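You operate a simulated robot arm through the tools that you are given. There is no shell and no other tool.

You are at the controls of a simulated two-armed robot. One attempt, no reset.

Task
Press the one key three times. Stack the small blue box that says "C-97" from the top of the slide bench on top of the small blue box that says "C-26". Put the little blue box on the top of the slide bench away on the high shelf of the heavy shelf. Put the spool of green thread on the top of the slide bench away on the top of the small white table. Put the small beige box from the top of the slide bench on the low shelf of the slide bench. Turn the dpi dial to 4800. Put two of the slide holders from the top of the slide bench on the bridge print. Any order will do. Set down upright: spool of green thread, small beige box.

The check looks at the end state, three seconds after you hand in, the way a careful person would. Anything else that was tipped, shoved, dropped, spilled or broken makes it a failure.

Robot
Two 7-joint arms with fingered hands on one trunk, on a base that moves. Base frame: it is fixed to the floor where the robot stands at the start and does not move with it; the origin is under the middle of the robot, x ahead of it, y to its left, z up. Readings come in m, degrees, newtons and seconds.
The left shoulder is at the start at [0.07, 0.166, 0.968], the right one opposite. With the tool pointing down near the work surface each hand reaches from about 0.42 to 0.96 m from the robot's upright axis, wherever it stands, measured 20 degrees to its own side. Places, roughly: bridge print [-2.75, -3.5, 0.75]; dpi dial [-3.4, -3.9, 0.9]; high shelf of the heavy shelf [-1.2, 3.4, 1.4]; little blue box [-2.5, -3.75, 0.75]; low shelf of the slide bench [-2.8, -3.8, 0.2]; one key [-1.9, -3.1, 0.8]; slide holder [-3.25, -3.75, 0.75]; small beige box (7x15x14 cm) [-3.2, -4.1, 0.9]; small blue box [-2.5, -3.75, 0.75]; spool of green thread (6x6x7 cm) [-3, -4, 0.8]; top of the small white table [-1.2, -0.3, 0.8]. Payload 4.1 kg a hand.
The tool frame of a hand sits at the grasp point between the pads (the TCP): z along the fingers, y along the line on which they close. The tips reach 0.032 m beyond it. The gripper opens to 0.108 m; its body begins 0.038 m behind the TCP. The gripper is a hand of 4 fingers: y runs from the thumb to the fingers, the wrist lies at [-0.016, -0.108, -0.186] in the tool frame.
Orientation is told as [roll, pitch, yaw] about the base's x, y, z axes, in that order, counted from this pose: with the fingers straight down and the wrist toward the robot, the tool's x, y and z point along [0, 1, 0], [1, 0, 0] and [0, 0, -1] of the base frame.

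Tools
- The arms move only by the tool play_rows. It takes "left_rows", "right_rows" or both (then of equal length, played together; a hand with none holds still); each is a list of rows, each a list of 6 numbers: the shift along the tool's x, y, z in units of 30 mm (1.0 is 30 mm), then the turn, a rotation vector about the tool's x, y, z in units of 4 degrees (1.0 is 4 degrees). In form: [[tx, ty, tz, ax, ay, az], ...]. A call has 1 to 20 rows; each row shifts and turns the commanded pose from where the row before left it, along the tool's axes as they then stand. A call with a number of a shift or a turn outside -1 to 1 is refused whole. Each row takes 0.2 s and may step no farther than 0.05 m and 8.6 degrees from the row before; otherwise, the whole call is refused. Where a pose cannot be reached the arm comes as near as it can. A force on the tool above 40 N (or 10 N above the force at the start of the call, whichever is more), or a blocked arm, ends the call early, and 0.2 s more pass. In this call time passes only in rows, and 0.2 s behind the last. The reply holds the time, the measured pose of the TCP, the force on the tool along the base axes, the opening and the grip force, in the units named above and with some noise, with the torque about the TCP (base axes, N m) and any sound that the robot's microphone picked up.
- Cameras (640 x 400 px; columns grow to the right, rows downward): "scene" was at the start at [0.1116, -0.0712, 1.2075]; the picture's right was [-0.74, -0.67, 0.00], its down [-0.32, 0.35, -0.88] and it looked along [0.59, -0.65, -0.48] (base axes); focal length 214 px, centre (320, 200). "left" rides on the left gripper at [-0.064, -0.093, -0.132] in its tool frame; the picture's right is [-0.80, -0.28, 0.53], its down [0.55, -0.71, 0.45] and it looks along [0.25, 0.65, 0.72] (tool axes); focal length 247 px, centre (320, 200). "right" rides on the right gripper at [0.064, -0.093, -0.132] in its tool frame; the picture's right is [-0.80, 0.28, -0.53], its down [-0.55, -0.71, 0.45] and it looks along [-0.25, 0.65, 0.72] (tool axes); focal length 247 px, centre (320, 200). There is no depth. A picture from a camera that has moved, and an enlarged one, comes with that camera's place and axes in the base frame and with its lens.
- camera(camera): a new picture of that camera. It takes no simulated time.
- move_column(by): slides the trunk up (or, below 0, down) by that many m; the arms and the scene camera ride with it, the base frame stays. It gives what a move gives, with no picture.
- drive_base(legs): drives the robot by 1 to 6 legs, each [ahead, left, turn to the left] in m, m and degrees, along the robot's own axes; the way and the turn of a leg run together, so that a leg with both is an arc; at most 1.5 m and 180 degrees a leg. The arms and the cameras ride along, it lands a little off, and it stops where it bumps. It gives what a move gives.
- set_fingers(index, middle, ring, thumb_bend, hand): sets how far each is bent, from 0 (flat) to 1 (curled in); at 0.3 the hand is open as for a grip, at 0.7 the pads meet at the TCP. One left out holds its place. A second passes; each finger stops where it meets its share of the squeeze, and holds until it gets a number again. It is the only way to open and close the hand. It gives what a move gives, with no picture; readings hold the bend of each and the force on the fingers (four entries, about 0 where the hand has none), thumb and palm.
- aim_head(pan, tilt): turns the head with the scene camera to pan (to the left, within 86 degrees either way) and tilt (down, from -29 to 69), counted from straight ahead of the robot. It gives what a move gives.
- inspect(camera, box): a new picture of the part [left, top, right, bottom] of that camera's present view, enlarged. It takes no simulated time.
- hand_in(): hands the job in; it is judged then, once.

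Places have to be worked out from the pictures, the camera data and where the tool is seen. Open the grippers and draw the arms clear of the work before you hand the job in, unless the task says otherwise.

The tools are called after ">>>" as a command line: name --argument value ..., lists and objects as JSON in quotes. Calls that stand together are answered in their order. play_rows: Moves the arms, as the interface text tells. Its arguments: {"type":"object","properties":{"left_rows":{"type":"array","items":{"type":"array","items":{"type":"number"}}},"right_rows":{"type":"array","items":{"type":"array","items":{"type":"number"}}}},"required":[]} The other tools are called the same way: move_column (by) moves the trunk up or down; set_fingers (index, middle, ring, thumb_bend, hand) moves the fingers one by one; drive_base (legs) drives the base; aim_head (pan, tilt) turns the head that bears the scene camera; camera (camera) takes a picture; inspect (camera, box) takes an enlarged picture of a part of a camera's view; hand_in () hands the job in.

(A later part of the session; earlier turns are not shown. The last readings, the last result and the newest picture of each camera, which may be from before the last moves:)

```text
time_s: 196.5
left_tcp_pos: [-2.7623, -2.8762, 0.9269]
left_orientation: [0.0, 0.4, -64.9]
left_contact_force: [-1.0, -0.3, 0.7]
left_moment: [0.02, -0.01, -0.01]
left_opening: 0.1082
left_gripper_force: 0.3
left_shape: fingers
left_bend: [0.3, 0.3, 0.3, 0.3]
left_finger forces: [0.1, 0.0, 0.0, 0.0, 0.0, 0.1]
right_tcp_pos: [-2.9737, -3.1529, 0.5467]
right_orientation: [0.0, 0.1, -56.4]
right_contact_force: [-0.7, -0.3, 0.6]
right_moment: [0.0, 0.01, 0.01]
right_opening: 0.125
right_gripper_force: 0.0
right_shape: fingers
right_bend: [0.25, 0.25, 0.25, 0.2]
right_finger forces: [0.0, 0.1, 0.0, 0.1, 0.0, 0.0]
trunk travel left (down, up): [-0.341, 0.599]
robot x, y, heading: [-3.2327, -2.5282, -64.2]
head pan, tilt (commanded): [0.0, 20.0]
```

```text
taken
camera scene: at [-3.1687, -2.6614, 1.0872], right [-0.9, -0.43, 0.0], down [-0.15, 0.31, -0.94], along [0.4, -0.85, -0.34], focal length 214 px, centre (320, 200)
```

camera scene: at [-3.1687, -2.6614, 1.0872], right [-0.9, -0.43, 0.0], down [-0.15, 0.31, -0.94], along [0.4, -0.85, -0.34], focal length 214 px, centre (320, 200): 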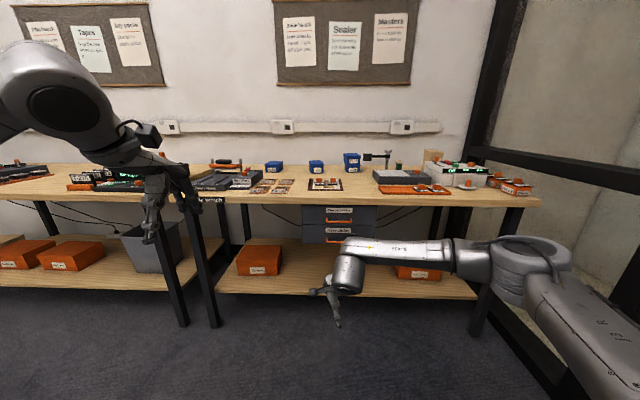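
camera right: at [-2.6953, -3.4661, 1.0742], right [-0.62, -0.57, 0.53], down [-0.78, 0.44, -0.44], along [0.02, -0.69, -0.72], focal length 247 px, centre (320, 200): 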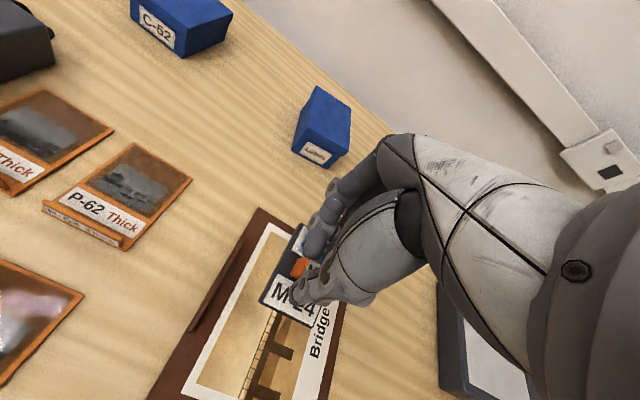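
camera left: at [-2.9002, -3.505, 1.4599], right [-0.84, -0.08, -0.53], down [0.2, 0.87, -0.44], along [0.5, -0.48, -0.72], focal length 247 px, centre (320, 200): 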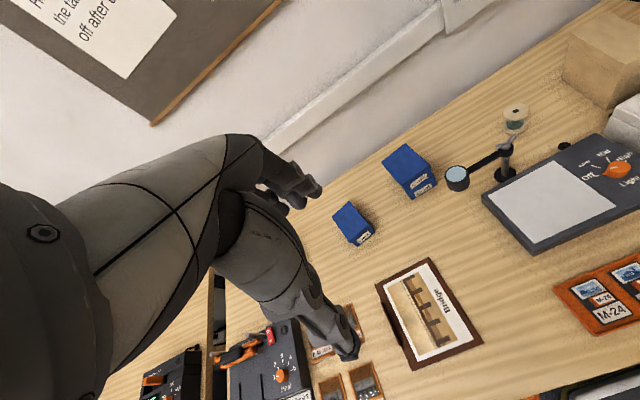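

The shelf is free between the two orange boxes (about u 3.76–4.44 along the bench); the gap just left of the drawers has full headroom, and I'll place the beige box there. Now raise the trunk again and orient the right hand (yaw −162°, 15° tilt) for the box.

>>> move_column --by 0.4

>>> move_column --by 0.19

>>> play_rows --right_rows '[[0, 0, 0, 0, 0, 1], [0, 0, 0, 0, 0, 1], [0, 0, 0, 0, 0, 1], [0, 0, 0, 0, 0, 1], [0, 0, 0, 0, 0, 1], [0, 0, 0, 0, 0, 1], [0, 0, 0, 0, 0, 1], [0, 0, 0, 0, 0, 1], [0, 0, 0, 0, 0, 1], [0, 0, 0, 0, 0, 1], [0, 0, 0, 0, 0, 1], [0, 0, 0, 0, 0, 1], [0, 0, 0, 0, 0, 1], [0, 0, 0, 0, 0, 1], [0, 0, 0, 0, 0, 1], [0, 0, 0, 0, 0, 1], [0, 0, 0, 0, 0, 1], [0, 0, 0, 0, 0, 1], [0, 0, 0, 0, 0, 1], [0, 0, 0, 0, 0, 1]]'

>>> play_rows --right_rows '[[0, 0, 0, 0, 0, 1], [0, 0, 0, 0, 0, 1], [0, 0, 0, 0, 0, 1], [0, 0, 0, 0, 0, 1], [0, 0, 0, 0, 0, 1], [0, 0, 0, 0, 0, 1], [0, 0, 0, 0, 0, 0.4], [0, 0, 0, 0, 0.94, 0], [0, 0, 0, 0, 0.94, 0], [0, 0, 0, 0, 0.94, 0], [0, 0, 0, 0, 0.94, 0]]'

```text
time_s: 200.3
left_tcp_pos: [-2.7627, -2.875, 1.3261]
left_orientation: [0.1, 0.4, -65.1]
left_contact_force: [0.9, -0.3, 0.0]
left_moment: [0.06, -0.05, 0.0]
left_opening: 0.1084
left_gripper_force: 0.0
left_shape: fingers
left_bend: [0.3, 0.3, 0.3, 0.3]
left_finger forces: [0.0, 0.0, 0.0, 0.0, 0.0, 0.0]
right_tcp_pos: [-2.9735, -3.1536, 0.9473]
right_orientation: [0.0, 0.2, -56.4]
right_contact_force: [-0.5, -0.3, 0.3]
right_moment: [0.01, -0.01, -0.02]
right_opening: 0.1247
right_gripper_force: 0.1
right_shape: fingers
right_bend: [0.25, 0.25, 0.25, 0.2]
right_finger forces: [0.0, 0.0, 0.0, 0.0, 0.1, 0.0]
trunk travel left (down, up): [-0.741, 0.199]
robot x, y, heading: [-3.2306, -2.5266, -64.6]
head pan, tilt (commanded): [0.0, 20.0]
```

```text
time_s: 202.4
left_tcp_pos: [-2.7619, -2.8759, 1.5153]
left_orientation: [0.0, 0.4, -64.9]
left_contact_force: [-0.5, 0.3, -0.7]
left_moment: [0.0, -0.02, -0.01]
left_opening: 0.1086
left_gripper_force: 0.0
left_shape: fingers
left_bend: [0.3, 0.3, 0.3, 0.3]
left_finger forces: [0.0, 0.0, 0.0, 0.0, 0.1, 0.0]
right_tcp_pos: [-2.9727, -3.1534, 1.1371]
right_orientation: [-0.1, 0.2, -56.4]
right_contact_force: [-0.6, -0.2, 0.2]
right_moment: [-0.02, 0.02, -0.01]
right_opening: 0.125
right_gripper_force: 0.0
right_shape: fingers
right_bend: [0.25, 0.25, 0.25, 0.2]
right_finger forces: [0.0, 0.0, 0.2, 0.0, 0.1, 0.1]
trunk travel left (down, up): [-0.931, 0.009]
robot x, y, heading: [-3.2298, -2.5242, -64.6]
head pan, tilt (commanded): [0.0, 20.0]
```

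```text
time_s: 206.6
left_tcp_pos: [-2.7619, -2.875, 1.5168]
left_orientation: [0.0, 0.4, -65.0]
left_contact_force: [0.4, 0.2, -1.1]
left_moment: [-0.03, 0.02, 0.0]
left_opening: 0.1084
left_gripper_force: 0.0
left_shape: fingers
left_bend: [0.3, 0.3, 0.3, 0.3]
left_finger forces: [0.0, 0.0, 0.0, 0.0, 0.0, 0.0]
right_tcp_pos: [-2.9731, -3.1537, 1.1376]
right_orientation: [-0.2, 0.0, -136.6]
right_contact_force: [0.0, -0.6, -0.3]
right_moment: [-0.03, 0.04, -0.04]
right_opening: 0.1251
right_gripper_force: 0.1
right_shape: fingers
right_bend: [0.25, 0.25, 0.25, 0.2]
right_finger forces: [0.0, 0.0, 0.0, 0.0, 0.0, 0.0]
trunk travel left (down, up): [-0.931, 0.009]
robot x, y, heading: [-3.2296, -2.5278, -64.5]
head pan, tilt (commanded): [0.0, 20.0]
```

```text
time_s: 209.0
left_tcp_pos: [-2.7628, -2.8749, 1.516]
left_orientation: [-0.1, 0.3, -65.0]
left_contact_force: [-0.5, -0.6, 0.3]
left_moment: [0.01, -0.01, 0.0]
left_opening: 0.1087
left_gripper_force: 0.0
left_shape: fingers
left_bend: [0.3, 0.3, 0.3, 0.3]
left_finger forces: [0.1, 0.0, 0.0, 0.0, 0.0, 0.1]
right_tcp_pos: [-2.9734, -3.1521, 1.1373]
right_orientation: [14.9, 0.1, -162.1]
right_contact_force: [-0.1, -0.4, 0.1]
right_moment: [0.0, 0.03, -0.01]
right_opening: 0.125
right_gripper_force: 0.1
right_shape: fingers
right_bend: [0.25, 0.25, 0.25, 0.2]
right_finger forces: [0.0, 0.0, 0.0, 0.0, 0.0, 0.1]
trunk travel left (down, up): [-0.931, 0.009]
robot x, y, heading: [-3.2316, -2.5291, -64.5]
head pan, tilt (commanded): [0.0, 20.0]
```

The hand is oriented. I drive 0.6 m ahead and 0.35 m right with everything high above the bench.

>>> drive_base --legs '[[0.6, 0, 0], [0, -0.35, 0]]'

>>> aim_head --pan -20 --tilt 42

>>> camera --camera "scene"

>>> camera --camera "right"

```text
time_s: 214.3
left_tcp_pos: [-2.815, -3.5789, 1.5151]
left_orientation: [-0.1, 0.4, -65.3]
left_contact_force: [-0.4, -0.6, -0.2]
left_moment: [0.0, 0.01, 0.0]
left_opening: 0.1086
left_gripper_force: 0.1
left_shape: fingers
left_bend: [0.3, 0.3, 0.3, 0.3]
left_finger forces: [0.0, 0.0, 0.1, 0.0, 0.0, 0.1]
right_tcp_pos: [-3.0274, -3.8572, 1.1371]
right_orientation: [14.8, -0.1, -162.2]
right_contact_force: [-0.1, -0.1, 0.7]
right_moment: [-0.03, -0.01, 0.03]
right_opening: 0.1249
right_gripper_force: 0.0
right_shape: fingers
right_bend: [0.25, 0.25, 0.25, 0.2]
right_finger forces: [0.0, 0.0, 0.1, 0.0, 0.0, 0.0]
trunk travel left (down, up): [-0.931, 0.009]
robot x, y, heading: [-3.2835, -3.2297, -64.8]
head pan, tilt (commanded): [0.0, 20.0]
```

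```text
time_s: 215.2
left_tcp_pos: [-2.8178, -3.581, 1.517]
left_orientation: [0.0, 0.5, -65.1]
left_contact_force: [1.2, -0.6, 0.0]
left_moment: [0.01, 0.0, 0.0]
left_opening: 0.1084
left_gripper_force: 0.0
left_shape: fingers
left_bend: [0.3, 0.3, 0.3, 0.3]
left_finger forces: [0.0, 0.0, 0.0, 0.0, 0.1, 0.0]
right_tcp_pos: [-3.0292, -3.8584, 1.1376]
right_orientation: [14.8, 0.0, -162.1]
right_contact_force: [0.3, -0.1, 0.2]
right_moment: [0.0, 0.02, 0.0]
right_opening: 0.1252
right_gripper_force: 0.2
right_shape: fingers
right_bend: [0.25, 0.25, 0.25, 0.2]
right_finger forces: [0.0, 0.0, 0.1, 0.1, 0.1, 0.0]
trunk travel left (down, up): [-0.931, 0.009]
robot x, y, heading: [-3.2836, -3.2297, -64.6]
head pan, tilt (commanded): [-20.0, 42.0]
```

```text
taken
camera scene: at [-3.2558, -3.3654, 1.643], right [-1.0, -0.09, 0.0], down [-0.06, 0.67, -0.74], along [0.07, -0.74, -0.67], focal length 214 px, centre (320, 200)
```

scene: 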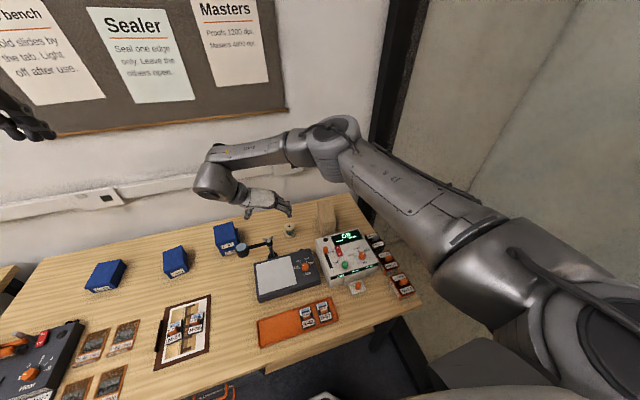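

```text
taken
camera right: at [-2.9332, -3.858, 1.2803], right [-0.55, 0.78, 0.31], down [0.54, 0.61, -0.57], along [-0.64, -0.15, -0.76], focal length 247 px, centre (320, 200)
```

right: 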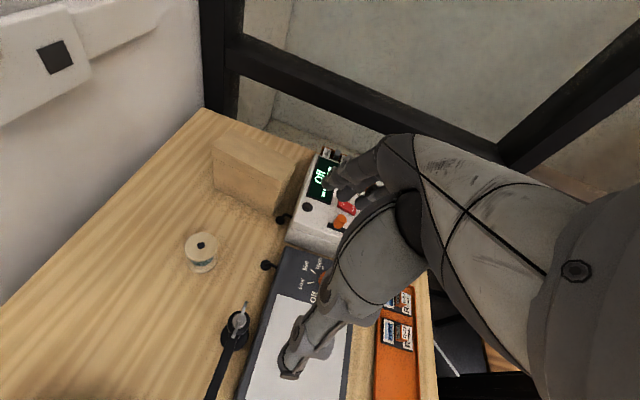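

Now I zoom on the beige box and spool from both cameras to localise them precisely.

>>> inspect --camera "right" --box '[170, 110, 350, 290]'

>>> inspect --camera "scene" --box '[260, 180, 370, 260]'

```text
2.22 times, centred on (260, 200) of right
camera zoom: at [-2.9332, -3.858, 1.2803], right [-0.55, 0.78, 0.31], down [0.54, 0.61, -0.57], along [-0.64, -0.15, -0.76], focal length 549 px, centre (453, 200)
```

zoom: 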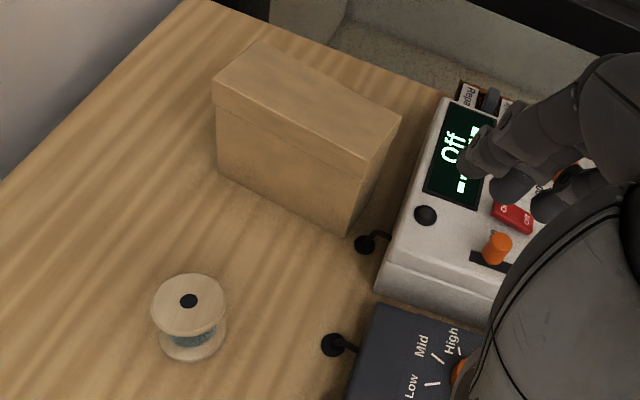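

```text
5.00 times, centred on (315, 220) of scene
camera zoom: at [-3.2558, -3.3654, 1.643], right [-1.0, -0.09, 0.0], down [-0.06, 0.67, -0.74], along [0.07, -0.74, -0.67], focal length 1072 px, centre (345, 100)
```

zoom: 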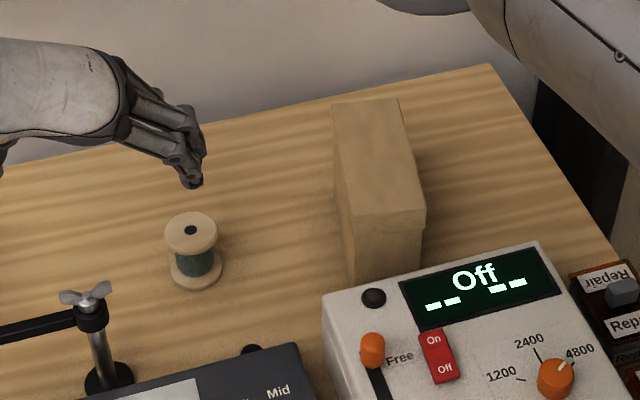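

Box: lid 7×15 cm, centre ≈ [-3.2175,-4.079], top z≈0.93, heading about −76°. I turn 4° more and move above it at the present height.

>>> play_rows --right_rows '[[0, 0, 0, 0, 0, 1], [0.679, 0.984, 0.179, 0, 0, 0], [0.679, 0.984, 0.179, 0, 0, 0], [0.679, 0.984, 0.179, 0, 0, 0], [0.679, 0.984, 0.179, 0, 0, 0], [0.679, 0.984, 0.179, 0, 0, 0], [0.679, 0.984, 0.179, 0, 0, 0], [0.679, 0.984, 0.179, 0, 0, 0], [0.679, 0.984, 0.179, 0, 0, 0]]'

>>> camera --camera "right"

>>> inspect --camera "scene" --box '[270, 150, 400, 260]'

```text
time_s: 217.2
left_tcp_pos: [-2.8183, -3.5825, 1.5168]
left_orientation: [0.2, 0.4, -65.1]
left_contact_force: [0.0, 0.7, 0.3]
left_moment: [0.01, 0.01, 0.02]
left_opening: 0.1083
left_gripper_force: 0.1
left_shape: fingers
left_bend: [0.3, 0.3, 0.3, 0.3]
left_finger forces: [0.0, 0.1, 0.0, 0.0, 0.0, 0.0]
right_tcp_pos: [-3.2186, -4.082, 1.1336]
right_orientation: [14.9, 1.0, -166.0]
right_contact_force: [1.4, -0.1, -0.8]
right_moment: [0.01, -0.04, 0.04]
right_opening: 0.1248
right_gripper_force: 0.2
right_shape: fingers
right_bend: [0.25, 0.25, 0.25, 0.2]
right_finger forces: [0.0, 0.1, 0.1, 0.0, 0.1, 0.0]
trunk travel left (down, up): [-0.931, 0.009]
robot x, y, heading: [-3.285, -3.2306, -64.8]
head pan, tilt (commanded): [-20.0, 42.0]
```

```text
taken
camera right: at [-3.1239, -4.0891, 1.2784], right [-0.5, 0.81, 0.31], down [0.59, 0.58, -0.56], along [-0.63, -0.1, -0.77], focal length 247 px, centre (320, 200)
```

right: 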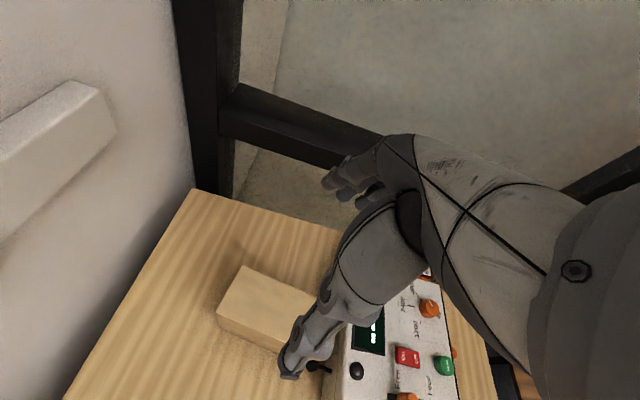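

```text
3.64 times, centred on (335, 205) of scene
camera zoom: at [-3.2561, -3.3661, 1.6429], right [-1.0, -0.09, 0.0], down [-0.06, 0.67, -0.74], along [0.07, -0.74, -0.67], focal length 780 px, centre (266, 182)
```

zoom: 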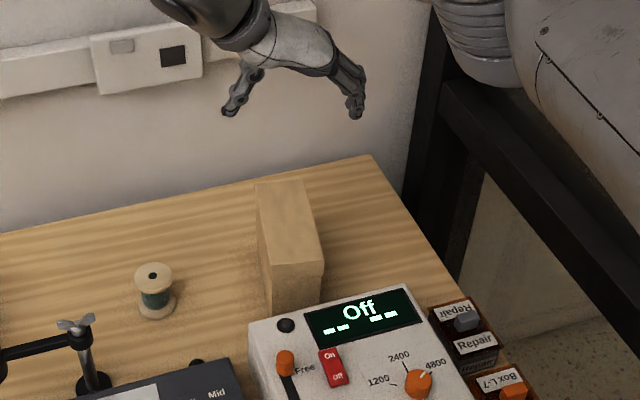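

Projection agrees: the hand is centred over the box. I lower the trunk 0.14 m and verify before straddling it.

>>> move_column --by -0.14

>>> camera --camera "right"

>>> inspect --camera "scene" --box '[270, 130, 400, 240]'

```text
time_s: 218.9
left_tcp_pos: [-2.8176, -3.582, 1.3772]
left_orientation: [0.0, 0.4, -65.2]
left_contact_force: [-0.5, 0.4, 0.4]
left_moment: [0.0, -0.02, 0.01]
left_opening: 0.1083
left_gripper_force: 0.0
left_shape: fingers
left_bend: [0.3, 0.3, 0.3, 0.3]
left_finger forces: [0.0, 0.1, 0.0, 0.1, 0.0, 0.1]
right_tcp_pos: [-3.2175, -4.0808, 0.9945]
right_orientation: [14.8, 1.0, -166.0]
right_contact_force: [-0.6, 0.2, -0.7]
right_moment: [-0.01, -0.03, 0.01]
right_opening: 0.1251
right_gripper_force: 0.2
right_shape: fingers
right_bend: [0.25, 0.25, 0.25, 0.2]
right_finger forces: [0.0, 0.0, 0.0, 0.0, 0.0, 0.0]
trunk travel left (down, up): [-0.791, 0.149]
robot x, y, heading: [-3.2829, -3.2321, -64.7]
head pan, tilt (commanded): [-20.0, 42.0]
```

```text
taken
camera right: at [-3.1229, -4.0879, 1.1392], right [-0.5, 0.81, 0.31], down [0.59, 0.58, -0.56], along [-0.63, -0.1, -0.77], focal length 247 px, centre (320, 200)
```

right: 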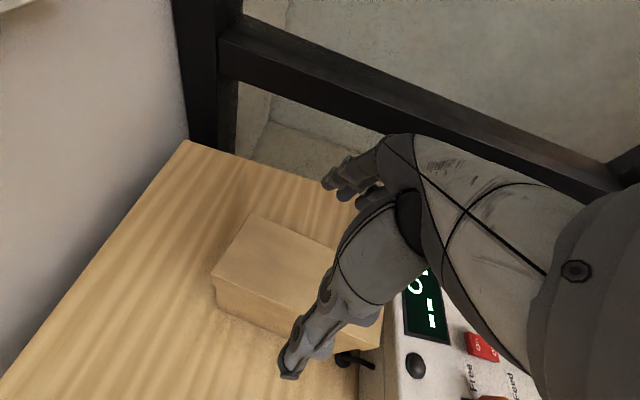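

```text
3.64 times, centred on (335, 185) of scene
camera zoom: at [-3.2551, -3.3648, 1.503], right [-1.0, -0.09, 0.0], down [-0.06, 0.67, -0.74], along [0.07, -0.74, -0.67], focal length 780 px, centre (266, 254)
```

zoom: 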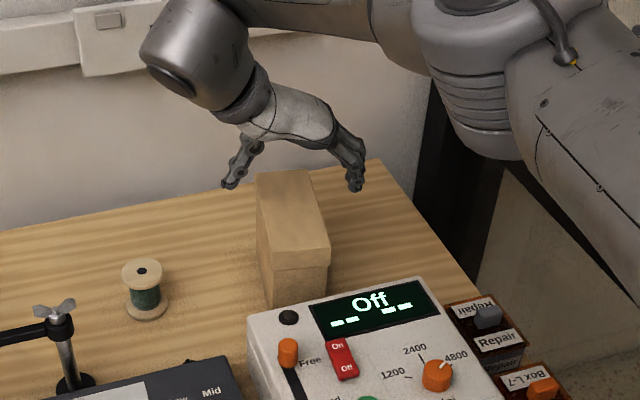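

Thumb and fingers straddle the box evenly. I lower 7 cm more and check forces.

>>> move_column --by -0.06

>>> move_column --by -0.012

>>> camera --camera "right"

>>> inspect --camera "scene" --box '[270, 120, 400, 230]'

```text
time_s: 219.9
left_tcp_pos: [-2.8174, -3.5809, 1.3164]
left_orientation: [0.0, 0.3, -65.3]
left_contact_force: [-0.5, -0.3, -0.4]
left_moment: [-0.05, 0.01, -0.01]
left_opening: 0.1085
left_gripper_force: 0.2
left_shape: fingers
left_bend: [0.3, 0.3, 0.3, 0.3]
left_finger forces: [0.1, 0.1, 0.0, 0.0, 0.1, 0.1]
right_tcp_pos: [-3.2162, -4.0807, 0.9344]
right_orientation: [14.9, 1.0, -165.9]
right_contact_force: [-0.3, -0.2, -1.0]
right_moment: [0.03, 0.02, 0.03]
right_opening: 0.125
right_gripper_force: 0.0
right_shape: fingers
right_bend: [0.25, 0.25, 0.25, 0.2]
right_finger forces: [0.0, 0.1, 0.0, 0.0, 0.1, 0.0]
trunk travel left (down, up): [-0.731, 0.209]
robot x, y, heading: [-3.2825, -3.2337, -64.9]
head pan, tilt (commanded): [-20.0, 42.0]
```

```text
time_s: 220.5
left_tcp_pos: [-2.8177, -3.581, 1.3051]
left_orientation: [0.0, 0.4, -65.2]
left_contact_force: [-0.6, -0.1, 0.7]
left_moment: [-0.01, 0.02, 0.01]
left_opening: 0.1082
left_gripper_force: 0.1
left_shape: fingers
left_bend: [0.3, 0.3, 0.3, 0.3]
left_finger forces: [0.0, 0.1, 0.0, 0.0, 0.0, 0.0]
right_tcp_pos: [-3.2182, -4.0817, 0.9233]
right_orientation: [14.8, 1.0, -166.0]
right_contact_force: [-0.1, -0.8, 0.8]
right_moment: [-0.02, -0.05, -0.01]
right_opening: 0.125
right_gripper_force: 0.0
right_shape: fingers
right_bend: [0.25, 0.25, 0.25, 0.2]
right_finger forces: [0.0, 0.0, 0.1, 0.1, 0.0, 0.0]
trunk travel left (down, up): [-0.719, 0.221]
robot x, y, heading: [-3.2869, -3.2333, -64.6]
head pan, tilt (commanded): [-20.0, 42.0]
```

```text
taken
camera right: at [-3.1229, -4.088, 1.067], right [-0.5, 0.81, 0.31], down [0.59, 0.58, -0.56], along [-0.63, -0.1, -0.77], focal length 247 px, centre (320, 200)
```

right: 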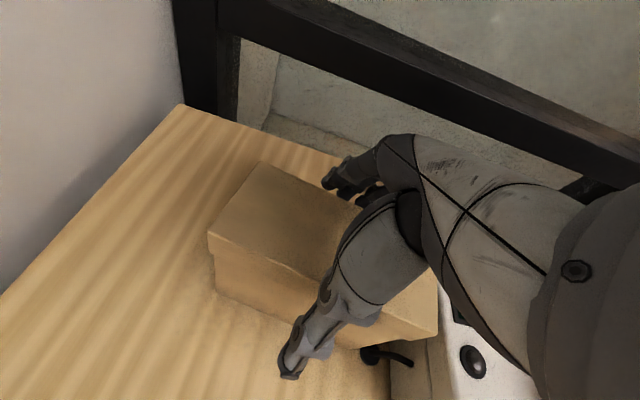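

```text
3.64 times, centred on (335, 175) of scene
camera zoom: at [-3.2549, -3.365, 1.4309], right [-1.0, -0.09, 0.0], down [-0.06, 0.67, -0.74], along [0.07, -0.74, -0.67], focal length 780 px, centre (266, 291)
```

zoom: 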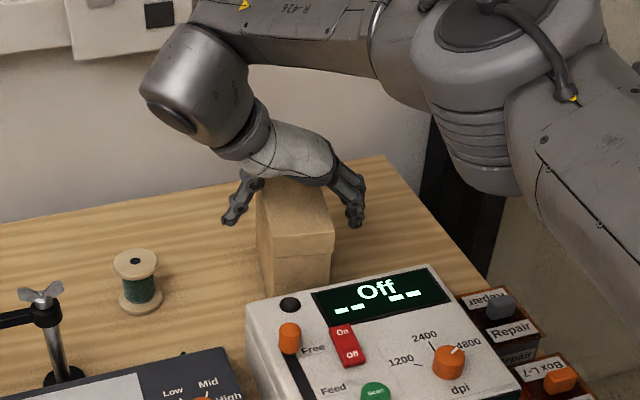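

No contact yet. I lower 8 mm more so the fingers reach below the lid band, then close gently.

>>> move_column --by -0.009

>>> set_fingers --hand "right" --index 0.45 --middle 0.45 --ring 0.45 --thumb_bend 0.42

>>> inspect --camera "scene" --box '[270, 120, 400, 230]'

```text
time_s: 221.1
left_tcp_pos: [-2.8174, -3.5811, 1.295]
left_orientation: [0.0, 0.4, -65.1]
left_contact_force: [-0.2, 1.0, 0.5]
left_moment: [-0.03, 0.02, -0.02]
left_opening: 0.1084
left_gripper_force: 0.0
left_shape: fingers
left_bend: [0.3, 0.3, 0.3, 0.3]
left_finger forces: [0.0, 0.1, 0.1, 0.1, 0.0, 0.1]
right_tcp_pos: [-3.218, -4.08, 0.9135]
right_orientation: [14.8, 1.1, -166.0]
right_contact_force: [-0.2, -0.6, 0.7]
right_moment: [-0.02, 0.03, -0.03]
right_opening: 0.1249
right_gripper_force: 0.1
right_shape: fingers
right_bend: [0.25, 0.25, 0.25, 0.2]
right_finger forces: [0.1, 0.1, 0.1, 0.1, 0.0, 0.0]
trunk travel left (down, up): [-0.71, 0.23]
robot x, y, heading: [-3.2807, -3.23, -64.6]
head pan, tilt (commanded): [-20.0, 42.0]
```

```text
time_s: 222.1
left_tcp_pos: [-2.8172, -3.5818, 1.2957]
left_orientation: [-0.1, 0.3, -65.2]
left_contact_force: [-0.8, 0.5, 1.1]
left_moment: [0.0, 0.05, -0.01]
left_opening: 0.1086
left_gripper_force: 0.0
left_shape: fingers
left_bend: [0.3, 0.3, 0.3, 0.3]
left_finger forces: [0.0, 0.0, 0.0, 0.0, 0.0, 0.0]
right_tcp_pos: [-3.2175, -4.0824, 0.9137]
right_orientation: [14.9, 1.0, -166.0]
right_contact_force: [-1.7, 0.2, 1.2]
right_moment: [0.0, -0.01, -0.01]
right_opening: 0.0784
right_gripper_force: 3.7
right_shape: fingers
right_bend: [0.44, 0.45, 0.45, 0.41]
right_finger forces: [4.1, 0.0, 0.1, 0.1, 3.1, 0.1]
trunk travel left (down, up): [-0.71, 0.23]
robot x, y, heading: [-3.285, -3.2307, -64.7]
head pan, tilt (commanded): [-20.0, 42.0]
```

```text
3.64 times, centred on (335, 175) of scene
camera zoom: at [-3.2551, -3.3647, 1.422], right [-1.0, -0.09, 0.0], down [-0.06, 0.67, -0.74], along [0.07, -0.74, -0.67], focal length 780 px, centre (266, 291)
```

zoom: 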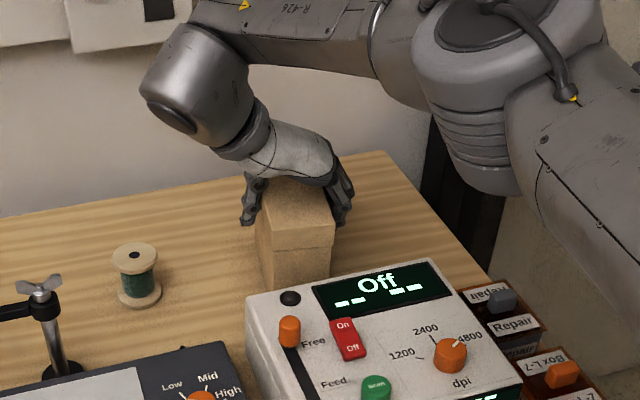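

Contact on both sides is starting. I close to a firm grip.

>>> set_fingers --hand "right" --index 0.65 --middle 0.65 --ring 0.65 --thumb_bend 0.62

>>> move_column --by 0.03

>>> camera --camera "right"

>>> inspect --camera "scene" --box '[270, 120, 400, 230]'

```text
time_s: 223.1
left_tcp_pos: [-2.8179, -3.5807, 1.2948]
left_orientation: [-0.1, 0.4, -65.1]
left_contact_force: [-1.3, 0.3, -0.6]
left_moment: [0.03, 0.02, -0.02]
left_opening: 0.1086
left_gripper_force: 0.1
left_shape: fingers
left_bend: [0.3, 0.3, 0.3, 0.3]
left_finger forces: [0.0, 0.0, 0.0, 0.0, 0.0, 0.0]
right_tcp_pos: [-3.218, -4.0815, 0.9128]
right_orientation: [15.0, 0.9, -166.1]
right_contact_force: [-3.6, -1.0, 5.3]
right_moment: [-0.11, 0.56, 0.03]
right_opening: 0.0654
right_gripper_force: 35.3
right_shape: fingers
right_bend: [0.57, 0.53, 0.52, 0.52]
right_finger forces: [15.5, 10.1, 10.4, 0.0, 34.0, 0.0]
trunk travel left (down, up): [-0.71, 0.23]
robot x, y, heading: [-3.2869, -3.2341, -64.8]
head pan, tilt (commanded): [-20.0, 42.0]
```

```text
time_s: 223.8
left_tcp_pos: [-2.8169, -3.5818, 1.3249]
left_orientation: [0.0, 0.3, -65.2]
left_contact_force: [-0.7, 0.1, -0.2]
left_moment: [0.0, 0.03, -0.02]
left_opening: 0.1084
left_gripper_force: 0.1
left_shape: fingers
left_bend: [0.3, 0.3, 0.3, 0.3]
left_finger forces: [0.0, 0.1, 0.0, 0.0, 0.0, 0.0]
right_tcp_pos: [-3.217, -4.0814, 0.9421]
right_orientation: [14.9, 1.0, -166.0]
right_contact_force: [-0.3, 0.4, -2.9]
right_moment: [0.01, 0.02, 0.03]
right_opening: 0.065
right_gripper_force: 32.8
right_shape: fingers
right_bend: [0.57, 0.54, 0.53, 0.52]
right_finger forces: [14.4, 9.0, 9.4, 0.1, 33.0, 0.1]
trunk travel left (down, up): [-0.74, 0.2]
robot x, y, heading: [-3.2854, -3.2292, -64.9]
head pan, tilt (commanded): [-20.0, 42.0]
```

```text
taken
camera right: at [-3.1226, -4.0885, 1.0872], right [-0.5, 0.81, 0.31], down [0.59, 0.58, -0.56], along [-0.63, -0.1, -0.77], focal length 247 px, centre (320, 200)
```

right: 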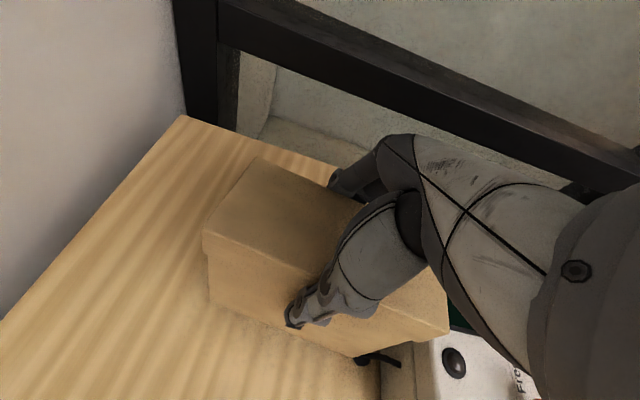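

```text
3.64 times, centred on (335, 175) of scene
camera zoom: at [-3.2547, -3.3658, 1.4518], right [-1.0, -0.09, 0.0], down [-0.06, 0.67, -0.74], along [0.07, -0.74, -0.67], focal length 780 px, centre (266, 291)
```

zoom: 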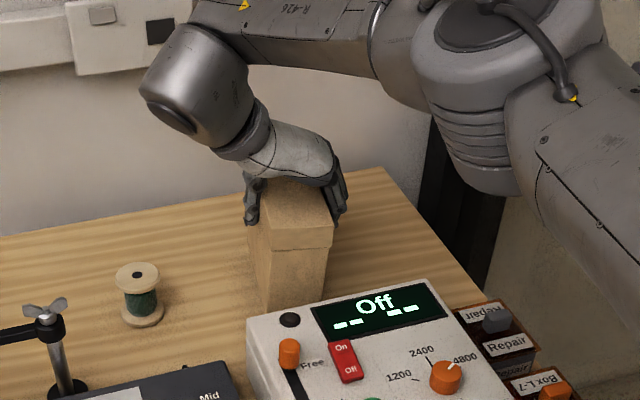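

The beige box is held upright (~2.9 N). I raise it 0.2 m, move left 0.28 m clear of the window frame, then back out 0.65 m from the bench.

>>> move_column --by 0.195

>>> drive_base --legs '[[0, 0.28, 0]]'

>>> drive_base --legs '[[-0.65, 0, 0]]'

>>> aim_head --pan -10 --tilt 30

>>> camera --camera "scene"

>>> camera --camera "right"

```text
time_s: 225.9
left_tcp_pos: [-2.8174, -3.5825, 1.5198]
left_orientation: [0.0, 0.4, -65.2]
left_contact_force: [-0.7, -0.5, 0.4]
left_moment: [0.02, -0.02, 0.02]
left_opening: 0.1085
left_gripper_force: 0.1
left_shape: fingers
left_bend: [0.3, 0.3, 0.3, 0.3]
left_finger forces: [0.0, 0.0, 0.0, 0.0, 0.0, 0.0]
right_tcp_pos: [-3.2166, -4.0808, 1.1376]
right_orientation: [14.7, 1.0, -166.0]
right_contact_force: [-0.2, -0.1, -3.2]
right_moment: [-0.03, 0.0, 0.01]
right_opening: 0.065
right_gripper_force: 32.4
right_shape: fingers
right_bend: [0.57, 0.54, 0.53, 0.52]
right_finger forces: [14.4, 8.8, 9.4, 0.0, 32.9, 0.0]
trunk travel left (down, up): [-0.935, 0.005]
robot x, y, heading: [-3.2855, -3.2339, -65.0]
head pan, tilt (commanded): [-20.0, 42.0]
```

```text
time_s: 227.9
left_tcp_pos: [-2.5654, -3.4664, 1.5221]
left_orientation: [0.1, 0.4, -65.7]
left_contact_force: [0.0, 0.4, 0.0]
left_moment: [0.03, -0.02, 0.0]
left_opening: 0.1085
left_gripper_force: 0.1
left_shape: fingers
left_bend: [0.3, 0.3, 0.3, 0.3]
left_finger forces: [0.0, 0.0, 0.0, 0.0, 0.0, 0.1]
right_tcp_pos: [-2.9704, -3.9644, 1.1383]
right_orientation: [14.8, 1.1, -166.7]
right_contact_force: [0.3, 0.6, -3.2]
right_moment: [0.02, 0.05, 0.0]
right_opening: 0.0651
right_gripper_force: 33.3
right_shape: fingers
right_bend: [0.57, 0.54, 0.53, 0.52]
right_finger forces: [14.4, 8.9, 9.6, 0.1, 33.0, 0.0]
trunk travel left (down, up): [-0.935, 0.005]
robot x, y, heading: [-3.0239, -3.1103, -65.1]
head pan, tilt (commanded): [-20.0, 42.0]
```

```text
time_s: 231.5
left_tcp_pos: [-2.8359, -2.8737, 1.5201]
left_orientation: [0.0, 0.4, -65.3]
left_contact_force: [0.8, 0.1, 0.6]
left_moment: [0.04, 0.0, -0.01]
left_opening: 0.1085
left_gripper_force: 0.0
left_shape: fingers
left_bend: [0.3, 0.3, 0.3, 0.3]
left_finger forces: [0.0, 0.1, 0.0, 0.0, 0.1, 0.0]
right_tcp_pos: [-3.2367, -3.3713, 1.136]
right_orientation: [14.7, 0.9, -166.2]
right_contact_force: [-0.7, -0.8, -3.5]
right_moment: [0.0, 0.01, -0.01]
right_opening: 0.065
right_gripper_force: 32.8
right_shape: fingers
right_bend: [0.57, 0.54, 0.53, 0.52]
right_finger forces: [14.4, 8.9, 9.4, 0.0, 32.9, 0.0]
trunk travel left (down, up): [-0.935, 0.005]
robot x, y, heading: [-3.3008, -2.52, -64.8]
head pan, tilt (commanded): [-20.0, 42.0]
```

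```text
time_s: 232.3
left_tcp_pos: [-2.8365, -2.8732, 1.5195]
left_orientation: [0.0, 0.3, -65.3]
left_contact_force: [-0.9, 0.2, 0.8]
left_moment: [0.01, 0.04, 0.0]
left_opening: 0.1085
left_gripper_force: 0.1
left_shape: fingers
left_bend: [0.3, 0.3, 0.3, 0.3]
left_finger forces: [0.0, 0.1, 0.0, 0.2, 0.0, 0.0]
right_tcp_pos: [-3.2366, -3.3712, 1.1378]
right_orientation: [14.9, 1.0, -166.1]
right_contact_force: [-0.3, 0.5, -3.5]
right_moment: [-0.01, -0.01, 0.01]
right_opening: 0.0648
right_gripper_force: 32.7
right_shape: fingers
right_bend: [0.57, 0.54, 0.53, 0.52]
right_finger forces: [14.4, 8.9, 9.5, 0.1, 32.9, 0.0]
trunk travel left (down, up): [-0.935, 0.005]
robot x, y, heading: [-3.3027, -2.5203, -65.0]
head pan, tilt (commanded): [-10.0, 30.0]
```

```text
taken
camera scene: at [-3.2574, -2.6588, 1.6651], right [-0.97, -0.26, 0.0], down [-0.13, 0.48, -0.87], along [0.23, -0.84, -0.5], focal length 214 px, centre (320, 200)
```

scene: 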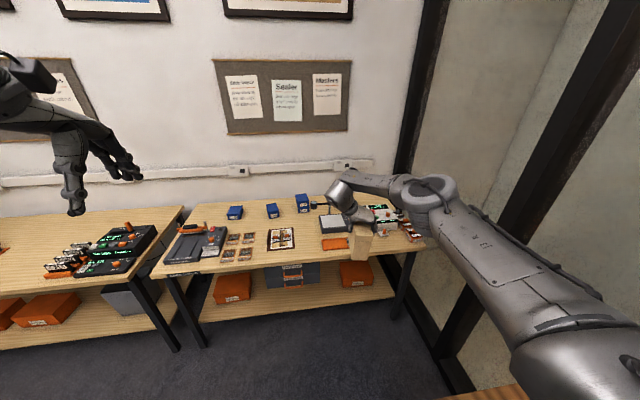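

```text
taken
camera right: at [-3.143, -3.3781, 1.2824], right [-0.5, 0.81, 0.31], down [0.59, 0.58, -0.56], along [-0.63, -0.1, -0.77], focal length 247 px, centre (320, 200)
```

right: 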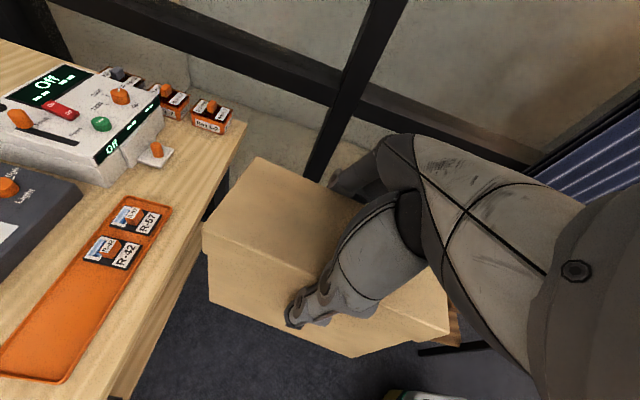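

The robot is clear of the bench with the box upright. I pull the hand 0.2 m closer and turn it about the vertical by 100° so the wrist points back toward the robot (box stays upright).

>>> play_rows --right_rows '[[-0.9, 0.18, -0.24, 0, 0, 0], [-0.9, 0.18, -0.24, 0, 0, 0], [-0.9, 0.18, -0.24, 0, 0, 0], [-0.9, 0.18, -0.24, 0, 0, 0], [-0.9, 0.18, -0.24, 0, 0, 0], [-0.9, 0.18, -0.24, 0, 0, 0], [-0.9, 0.18, -0.24, 0, 0, 0]]'

>>> play_rows --right_rows '[[0, 0, 0, 0.257, 0, -0.966], [0, 0, 0, 0.257, 0, -0.966], [0, 0, 0, 0.257, 0, -0.966], [0, 0, 0, 0.257, 0, -0.966], [0, 0, 0, 0.257, 0, -0.966], [0, 0, 0, 0.257, 0, -0.966], [0, 0, 0, 0.257, 0, -0.966], [0, 0, 0, 0.257, 0, -0.966], [0, 0, 0, 0.257, 0, -0.966], [0, 0, 0, 0.257, 0, -0.966], [0, 0, 0, 0.257, 0, -0.966], [0, 0, 0, 0.257, 0, -0.966], [0, 0, 0, 0.257, 0, -0.966], [0, 0, 0, 0.257, 0, -0.966], [0, 0, 0, 0.257, 0, -0.966], [0, 0, 0, 0.257, 0, -0.966], [0, 0, 0, 0.257, 0, -0.966], [0, 0, 0, 0.257, 0, -0.966], [0, 0, 0, 0.257, 0, -0.966], [0, 0, 0, 0.257, 0, -0.966]]'

>>> camera --camera "scene"

```text
time_s: 233.9
left_tcp_pos: [-2.8376, -2.8708, 1.5196]
left_orientation: [-0.1, 0.3, -65.2]
left_contact_force: [-0.5, -0.1, 0.6]
left_moment: [-0.01, -0.01, -0.01]
left_opening: 0.1083
left_gripper_force: 0.1
left_shape: fingers
left_bend: [0.3, 0.3, 0.3, 0.3]
left_finger forces: [0.1, 0.0, 0.1, 0.0, 0.0, 0.1]
right_tcp_pos: [-3.3217, -3.1885, 1.1376]
right_orientation: [14.9, 1.1, -166.0]
right_contact_force: [0.4, 0.3, -3.3]
right_moment: [-0.01, 0.01, -0.02]
right_opening: 0.0649
right_gripper_force: 32.5
right_shape: fingers
right_bend: [0.57, 0.54, 0.53, 0.52]
right_finger forces: [14.3, 8.8, 9.3, 0.0, 32.6, 0.0]
trunk travel left (down, up): [-0.935, 0.005]
robot x, y, heading: [-3.3012, -2.5241, -65.0]
head pan, tilt (commanded): [-10.0, 30.0]
```

```text
time_s: 238.1
left_tcp_pos: [-2.8372, -2.8722, 1.5209]
left_orientation: [0.0, 0.5, -65.2]
left_contact_force: [1.0, 0.5, 0.0]
left_moment: [-0.01, 0.0, 0.02]
left_opening: 0.1085
left_gripper_force: 0.1
left_shape: fingers
left_bend: [0.3, 0.3, 0.3, 0.3]
left_finger forces: [0.0, 0.0, 0.0, 0.0, 0.0, 0.0]
right_tcp_pos: [-3.321, -3.1887, 1.1373]
right_orientation: [15.9, 0.3, -86.2]
right_contact_force: [0.0, -0.4, -3.3]
right_moment: [-0.03, -0.02, -0.01]
right_opening: 0.0647
right_gripper_force: 32.8
right_shape: fingers
right_bend: [0.57, 0.54, 0.53, 0.52]
right_finger forces: [14.4, 8.7, 9.3, 0.0, 32.5, 0.1]
trunk travel left (down, up): [-0.935, 0.005]
robot x, y, heading: [-3.303, -2.5236, -64.8]
head pan, tilt (commanded): [-10.0, 30.0]
```

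```text
taken
camera scene: at [-3.258, -2.6588, 1.6652], right [-0.97, -0.26, 0.0], down [-0.13, 0.48, -0.87], along [0.23, -0.84, -0.5], focal length 214 px, centre (320, 200)
```

scene: 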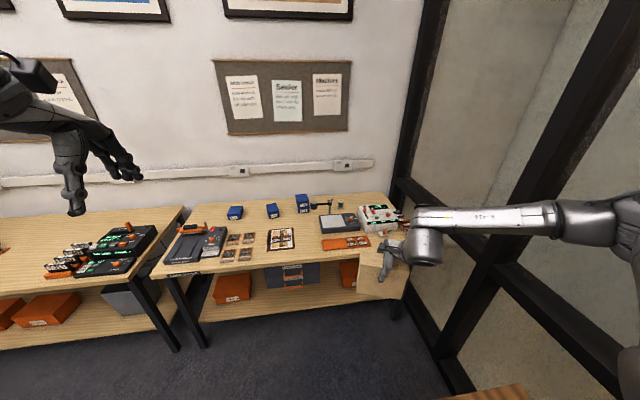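

Rotation is going well; I finish the last 20° and raise the idle left hand 0.3 m so it stays above the bench when the trunk goes down.

>>> play_rows --right_rows '[[0, 0, 0, 0.257, 0, -0.966], [0, 0, 0, 0.257, 0, -0.966], [0, 0, 0, 0.257, 0, -0.966], [0, 0, 0, 0.257, 0, -0.966], [0, 0, 0, 0.257, 0, -0.966], [0, 0, 0, 0, 0, 0], [0, 0, 0, 0, 0, 0], [0, 0, 0, 0, 0, 0], [0, 0, 0, 0, 0, 0], [0, 0, 0, 0, 0, 0]]' --left_rows '[[0, -0.3, -0.9, 0, 0, 0], [0, -0.3, -0.9, 0, 0, 0], [0, -0.3, -0.9, 0, 0, 0], [0, -0.3, -0.9, 0, 0, 0], [0, -0.3, -0.9, 0, 0, 0], [0, -0.3, -0.9, 0, 0, 0], [0, -0.3, -0.9, 0, 0, 0], [0, -0.3, -0.9, 0, 0, 0], [0, -0.3, -0.9, 0, 0, 0], [0, -0.3, -0.9, 0, 0, 0]]'

>>> camera --camera "scene"

```text
time_s: 240.3
left_tcp_pos: [-2.8769, -2.7903, 1.7932]
left_orientation: [0.1, 0.3, -65.3]
left_contact_force: [0.8, 0.4, -0.1]
left_moment: [-0.02, 0.01, 0.0]
left_opening: 0.1087
left_gripper_force: 0.1
left_shape: fingers
left_bend: [0.3, 0.3, 0.3, 0.3]
left_finger forces: [0.0, 0.1, 0.0, 0.0, 0.0, 0.0]
right_tcp_pos: [-3.3223, -3.1878, 1.1374]
right_orientation: [16.0, -0.2, -66.4]
right_contact_force: [-1.0, -0.4, -3.1]
right_moment: [-0.04, -0.03, -0.04]
right_opening: 0.065
right_gripper_force: 32.4
right_shape: fingers
right_bend: [0.57, 0.54, 0.54, 0.52]
right_finger forces: [14.5, 8.7, 9.2, 0.0, 32.3, 0.0]
trunk travel left (down, up): [-0.935, 0.005]
robot x, y, heading: [-3.3042, -2.5214, -64.7]
head pan, tilt (commanded): [-10.0, 30.0]
```

```text
taken
camera scene: at [-3.2591, -2.6577, 1.6653], right [-0.97, -0.26, 0.0], down [-0.13, 0.48, -0.87], along [0.23, -0.84, -0.5], focal length 214 px, centre (320, 200)
```

scene: 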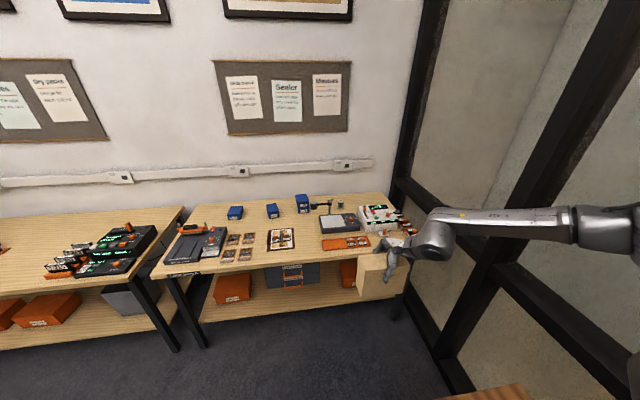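

Before lowering, I notice a small wooden table edge at the lower right; I'll look there to check clearance (and whether my earlier bump touched it).

>>> aim_head --pan -70 --tilt 45

>>> camera --camera "scene"

>>> aim_head --pan -86 --tilt 35

>>> camera --camera "scene"

```text
time_s: 241.6
left_tcp_pos: [-2.8753, -2.7913, 1.7924]
left_orientation: [0.0, 0.5, -65.3]
left_contact_force: [0.2, -0.7, 0.2]
left_moment: [-0.01, -0.02, -0.02]
left_opening: 0.1086
left_gripper_force: 0.0
left_shape: fingers
left_bend: [0.3, 0.3, 0.3, 0.3]
left_finger forces: [0.1, 0.0, 0.0, 0.0, 0.1, 0.0]
right_tcp_pos: [-3.3206, -3.1898, 1.1376]
right_orientation: [15.9, 0.0, -66.2]
right_contact_force: [0.5, -0.4, -2.5]
right_moment: [0.01, 0.01, 0.0]
right_opening: 0.0649
right_gripper_force: 32.4
right_shape: fingers
right_bend: [0.57, 0.54, 0.54, 0.52]
right_finger forces: [14.4, 8.7, 9.2, 0.0, 32.3, 0.0]
trunk travel left (down, up): [-0.935, 0.005]
robot x, y, heading: [-3.3019, -2.5223, -64.7]
head pan, tilt (commanded): [-70.0, 45.0]
```

```text
taken
camera scene: at [-3.3389, -2.6289, 1.6426], right [-0.71, 0.7, 0.0], down [0.5, 0.5, -0.71], along [-0.5, -0.5, -0.71], focal length 214 px, centre (320, 200)
```

scene: 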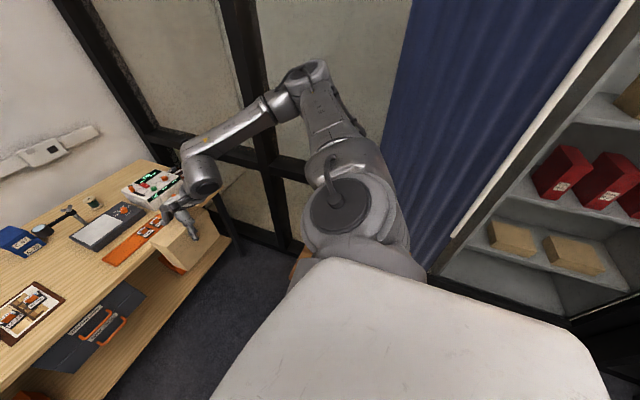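

```text
time_s: 242.3
left_tcp_pos: [-2.8753, -2.7921, 1.7917]
left_orientation: [0.0, 0.4, -65.3]
left_contact_force: [-0.3, 0.1, -0.1]
left_moment: [-0.05, 0.0, -0.01]
left_opening: 0.1087
left_gripper_force: 0.0
left_shape: fingers
left_bend: [0.3, 0.3, 0.3, 0.3]
left_finger forces: [0.0, 0.0, 0.1, 0.0, 0.0, 0.0]
right_tcp_pos: [-3.3207, -3.19, 1.1367]
right_orientation: [15.9, -0.1, -66.4]
right_contact_force: [-1.1, -0.3, -3.9]
right_moment: [0.01, 0.02, -0.04]
right_opening: 0.0646
right_gripper_force: 32.4
right_shape: fingers
right_bend: [0.57, 0.54, 0.54, 0.52]
right_finger forces: [14.3, 8.7, 9.3, 0.0, 32.3, 0.1]
trunk travel left (down, up): [-0.935, 0.005]
robot x, y, heading: [-3.3049, -2.519, -64.9]
head pan, tilt (commanded): [-85.9, 35.0]
```

```text
taken
camera scene: at [-3.3581, -2.6145, 1.6574], right [-0.49, 0.87, 0.0], down [0.5, 0.28, -0.82], along [-0.71, -0.4, -0.57], focal length 214 px, centre (320, 200)
```

scene: 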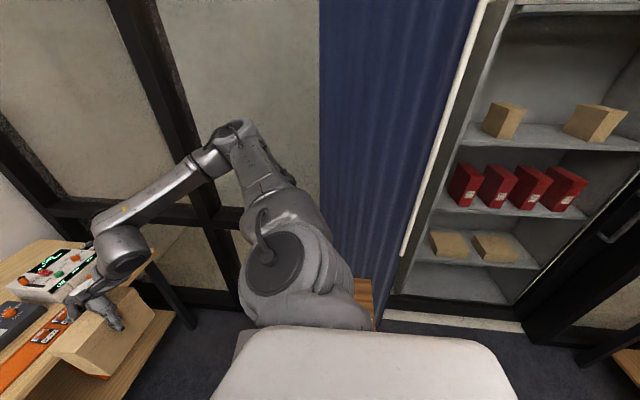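

My right elbow is roughly above that small side table, so lowering here would be unsafe. I'll first drive left 0.58 m to open floor; the box will go on the shelf just left of the drawers.

>>> drive_base --legs '[[0, 0.58, 0]]'

>>> camera --camera "scene"

```text
time_s: 245.7
left_tcp_pos: [-2.3468, -2.5342, 1.792]
left_orientation: [0.1, 0.5, -64.8]
left_contact_force: [-0.5, 0.1, 1.3]
left_moment: [0.03, -0.03, 0.03]
left_opening: 0.1087
left_gripper_force: 0.1
left_shape: fingers
left_bend: [0.3, 0.3, 0.3, 0.3]
left_finger forces: [0.0, 0.1, 0.0, 0.1, 0.0, 0.0]
right_tcp_pos: [-2.7871, -2.9385, 1.1365]
right_orientation: [15.9, 0.0, -65.7]
right_contact_force: [0.3, -0.1, -2.5]
right_moment: [0.0, -0.04, 0.01]
right_opening: 0.0652
right_gripper_force: 32.2
right_shape: fingers
right_bend: [0.57, 0.54, 0.54, 0.52]
right_finger forces: [14.5, 8.7, 9.2, 0.0, 32.4, 0.0]
trunk travel left (down, up): [-0.935, 0.005]
robot x, y, heading: [-2.775, -2.2686, -64.1]
head pan, tilt (commanded): [-85.9, 35.0]
```

```text
taken
camera scene: at [-2.8305, -2.364, 1.6573], right [-0.5, 0.87, 0.0], down [0.5, 0.29, -0.82], along [-0.71, -0.41, -0.57], focal length 214 px, centre (320, 200)
```

scene: 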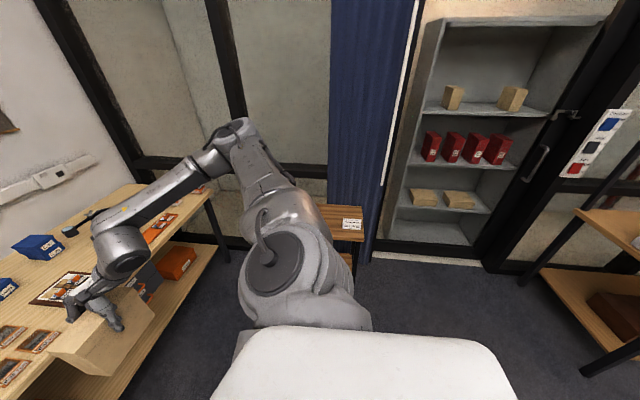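

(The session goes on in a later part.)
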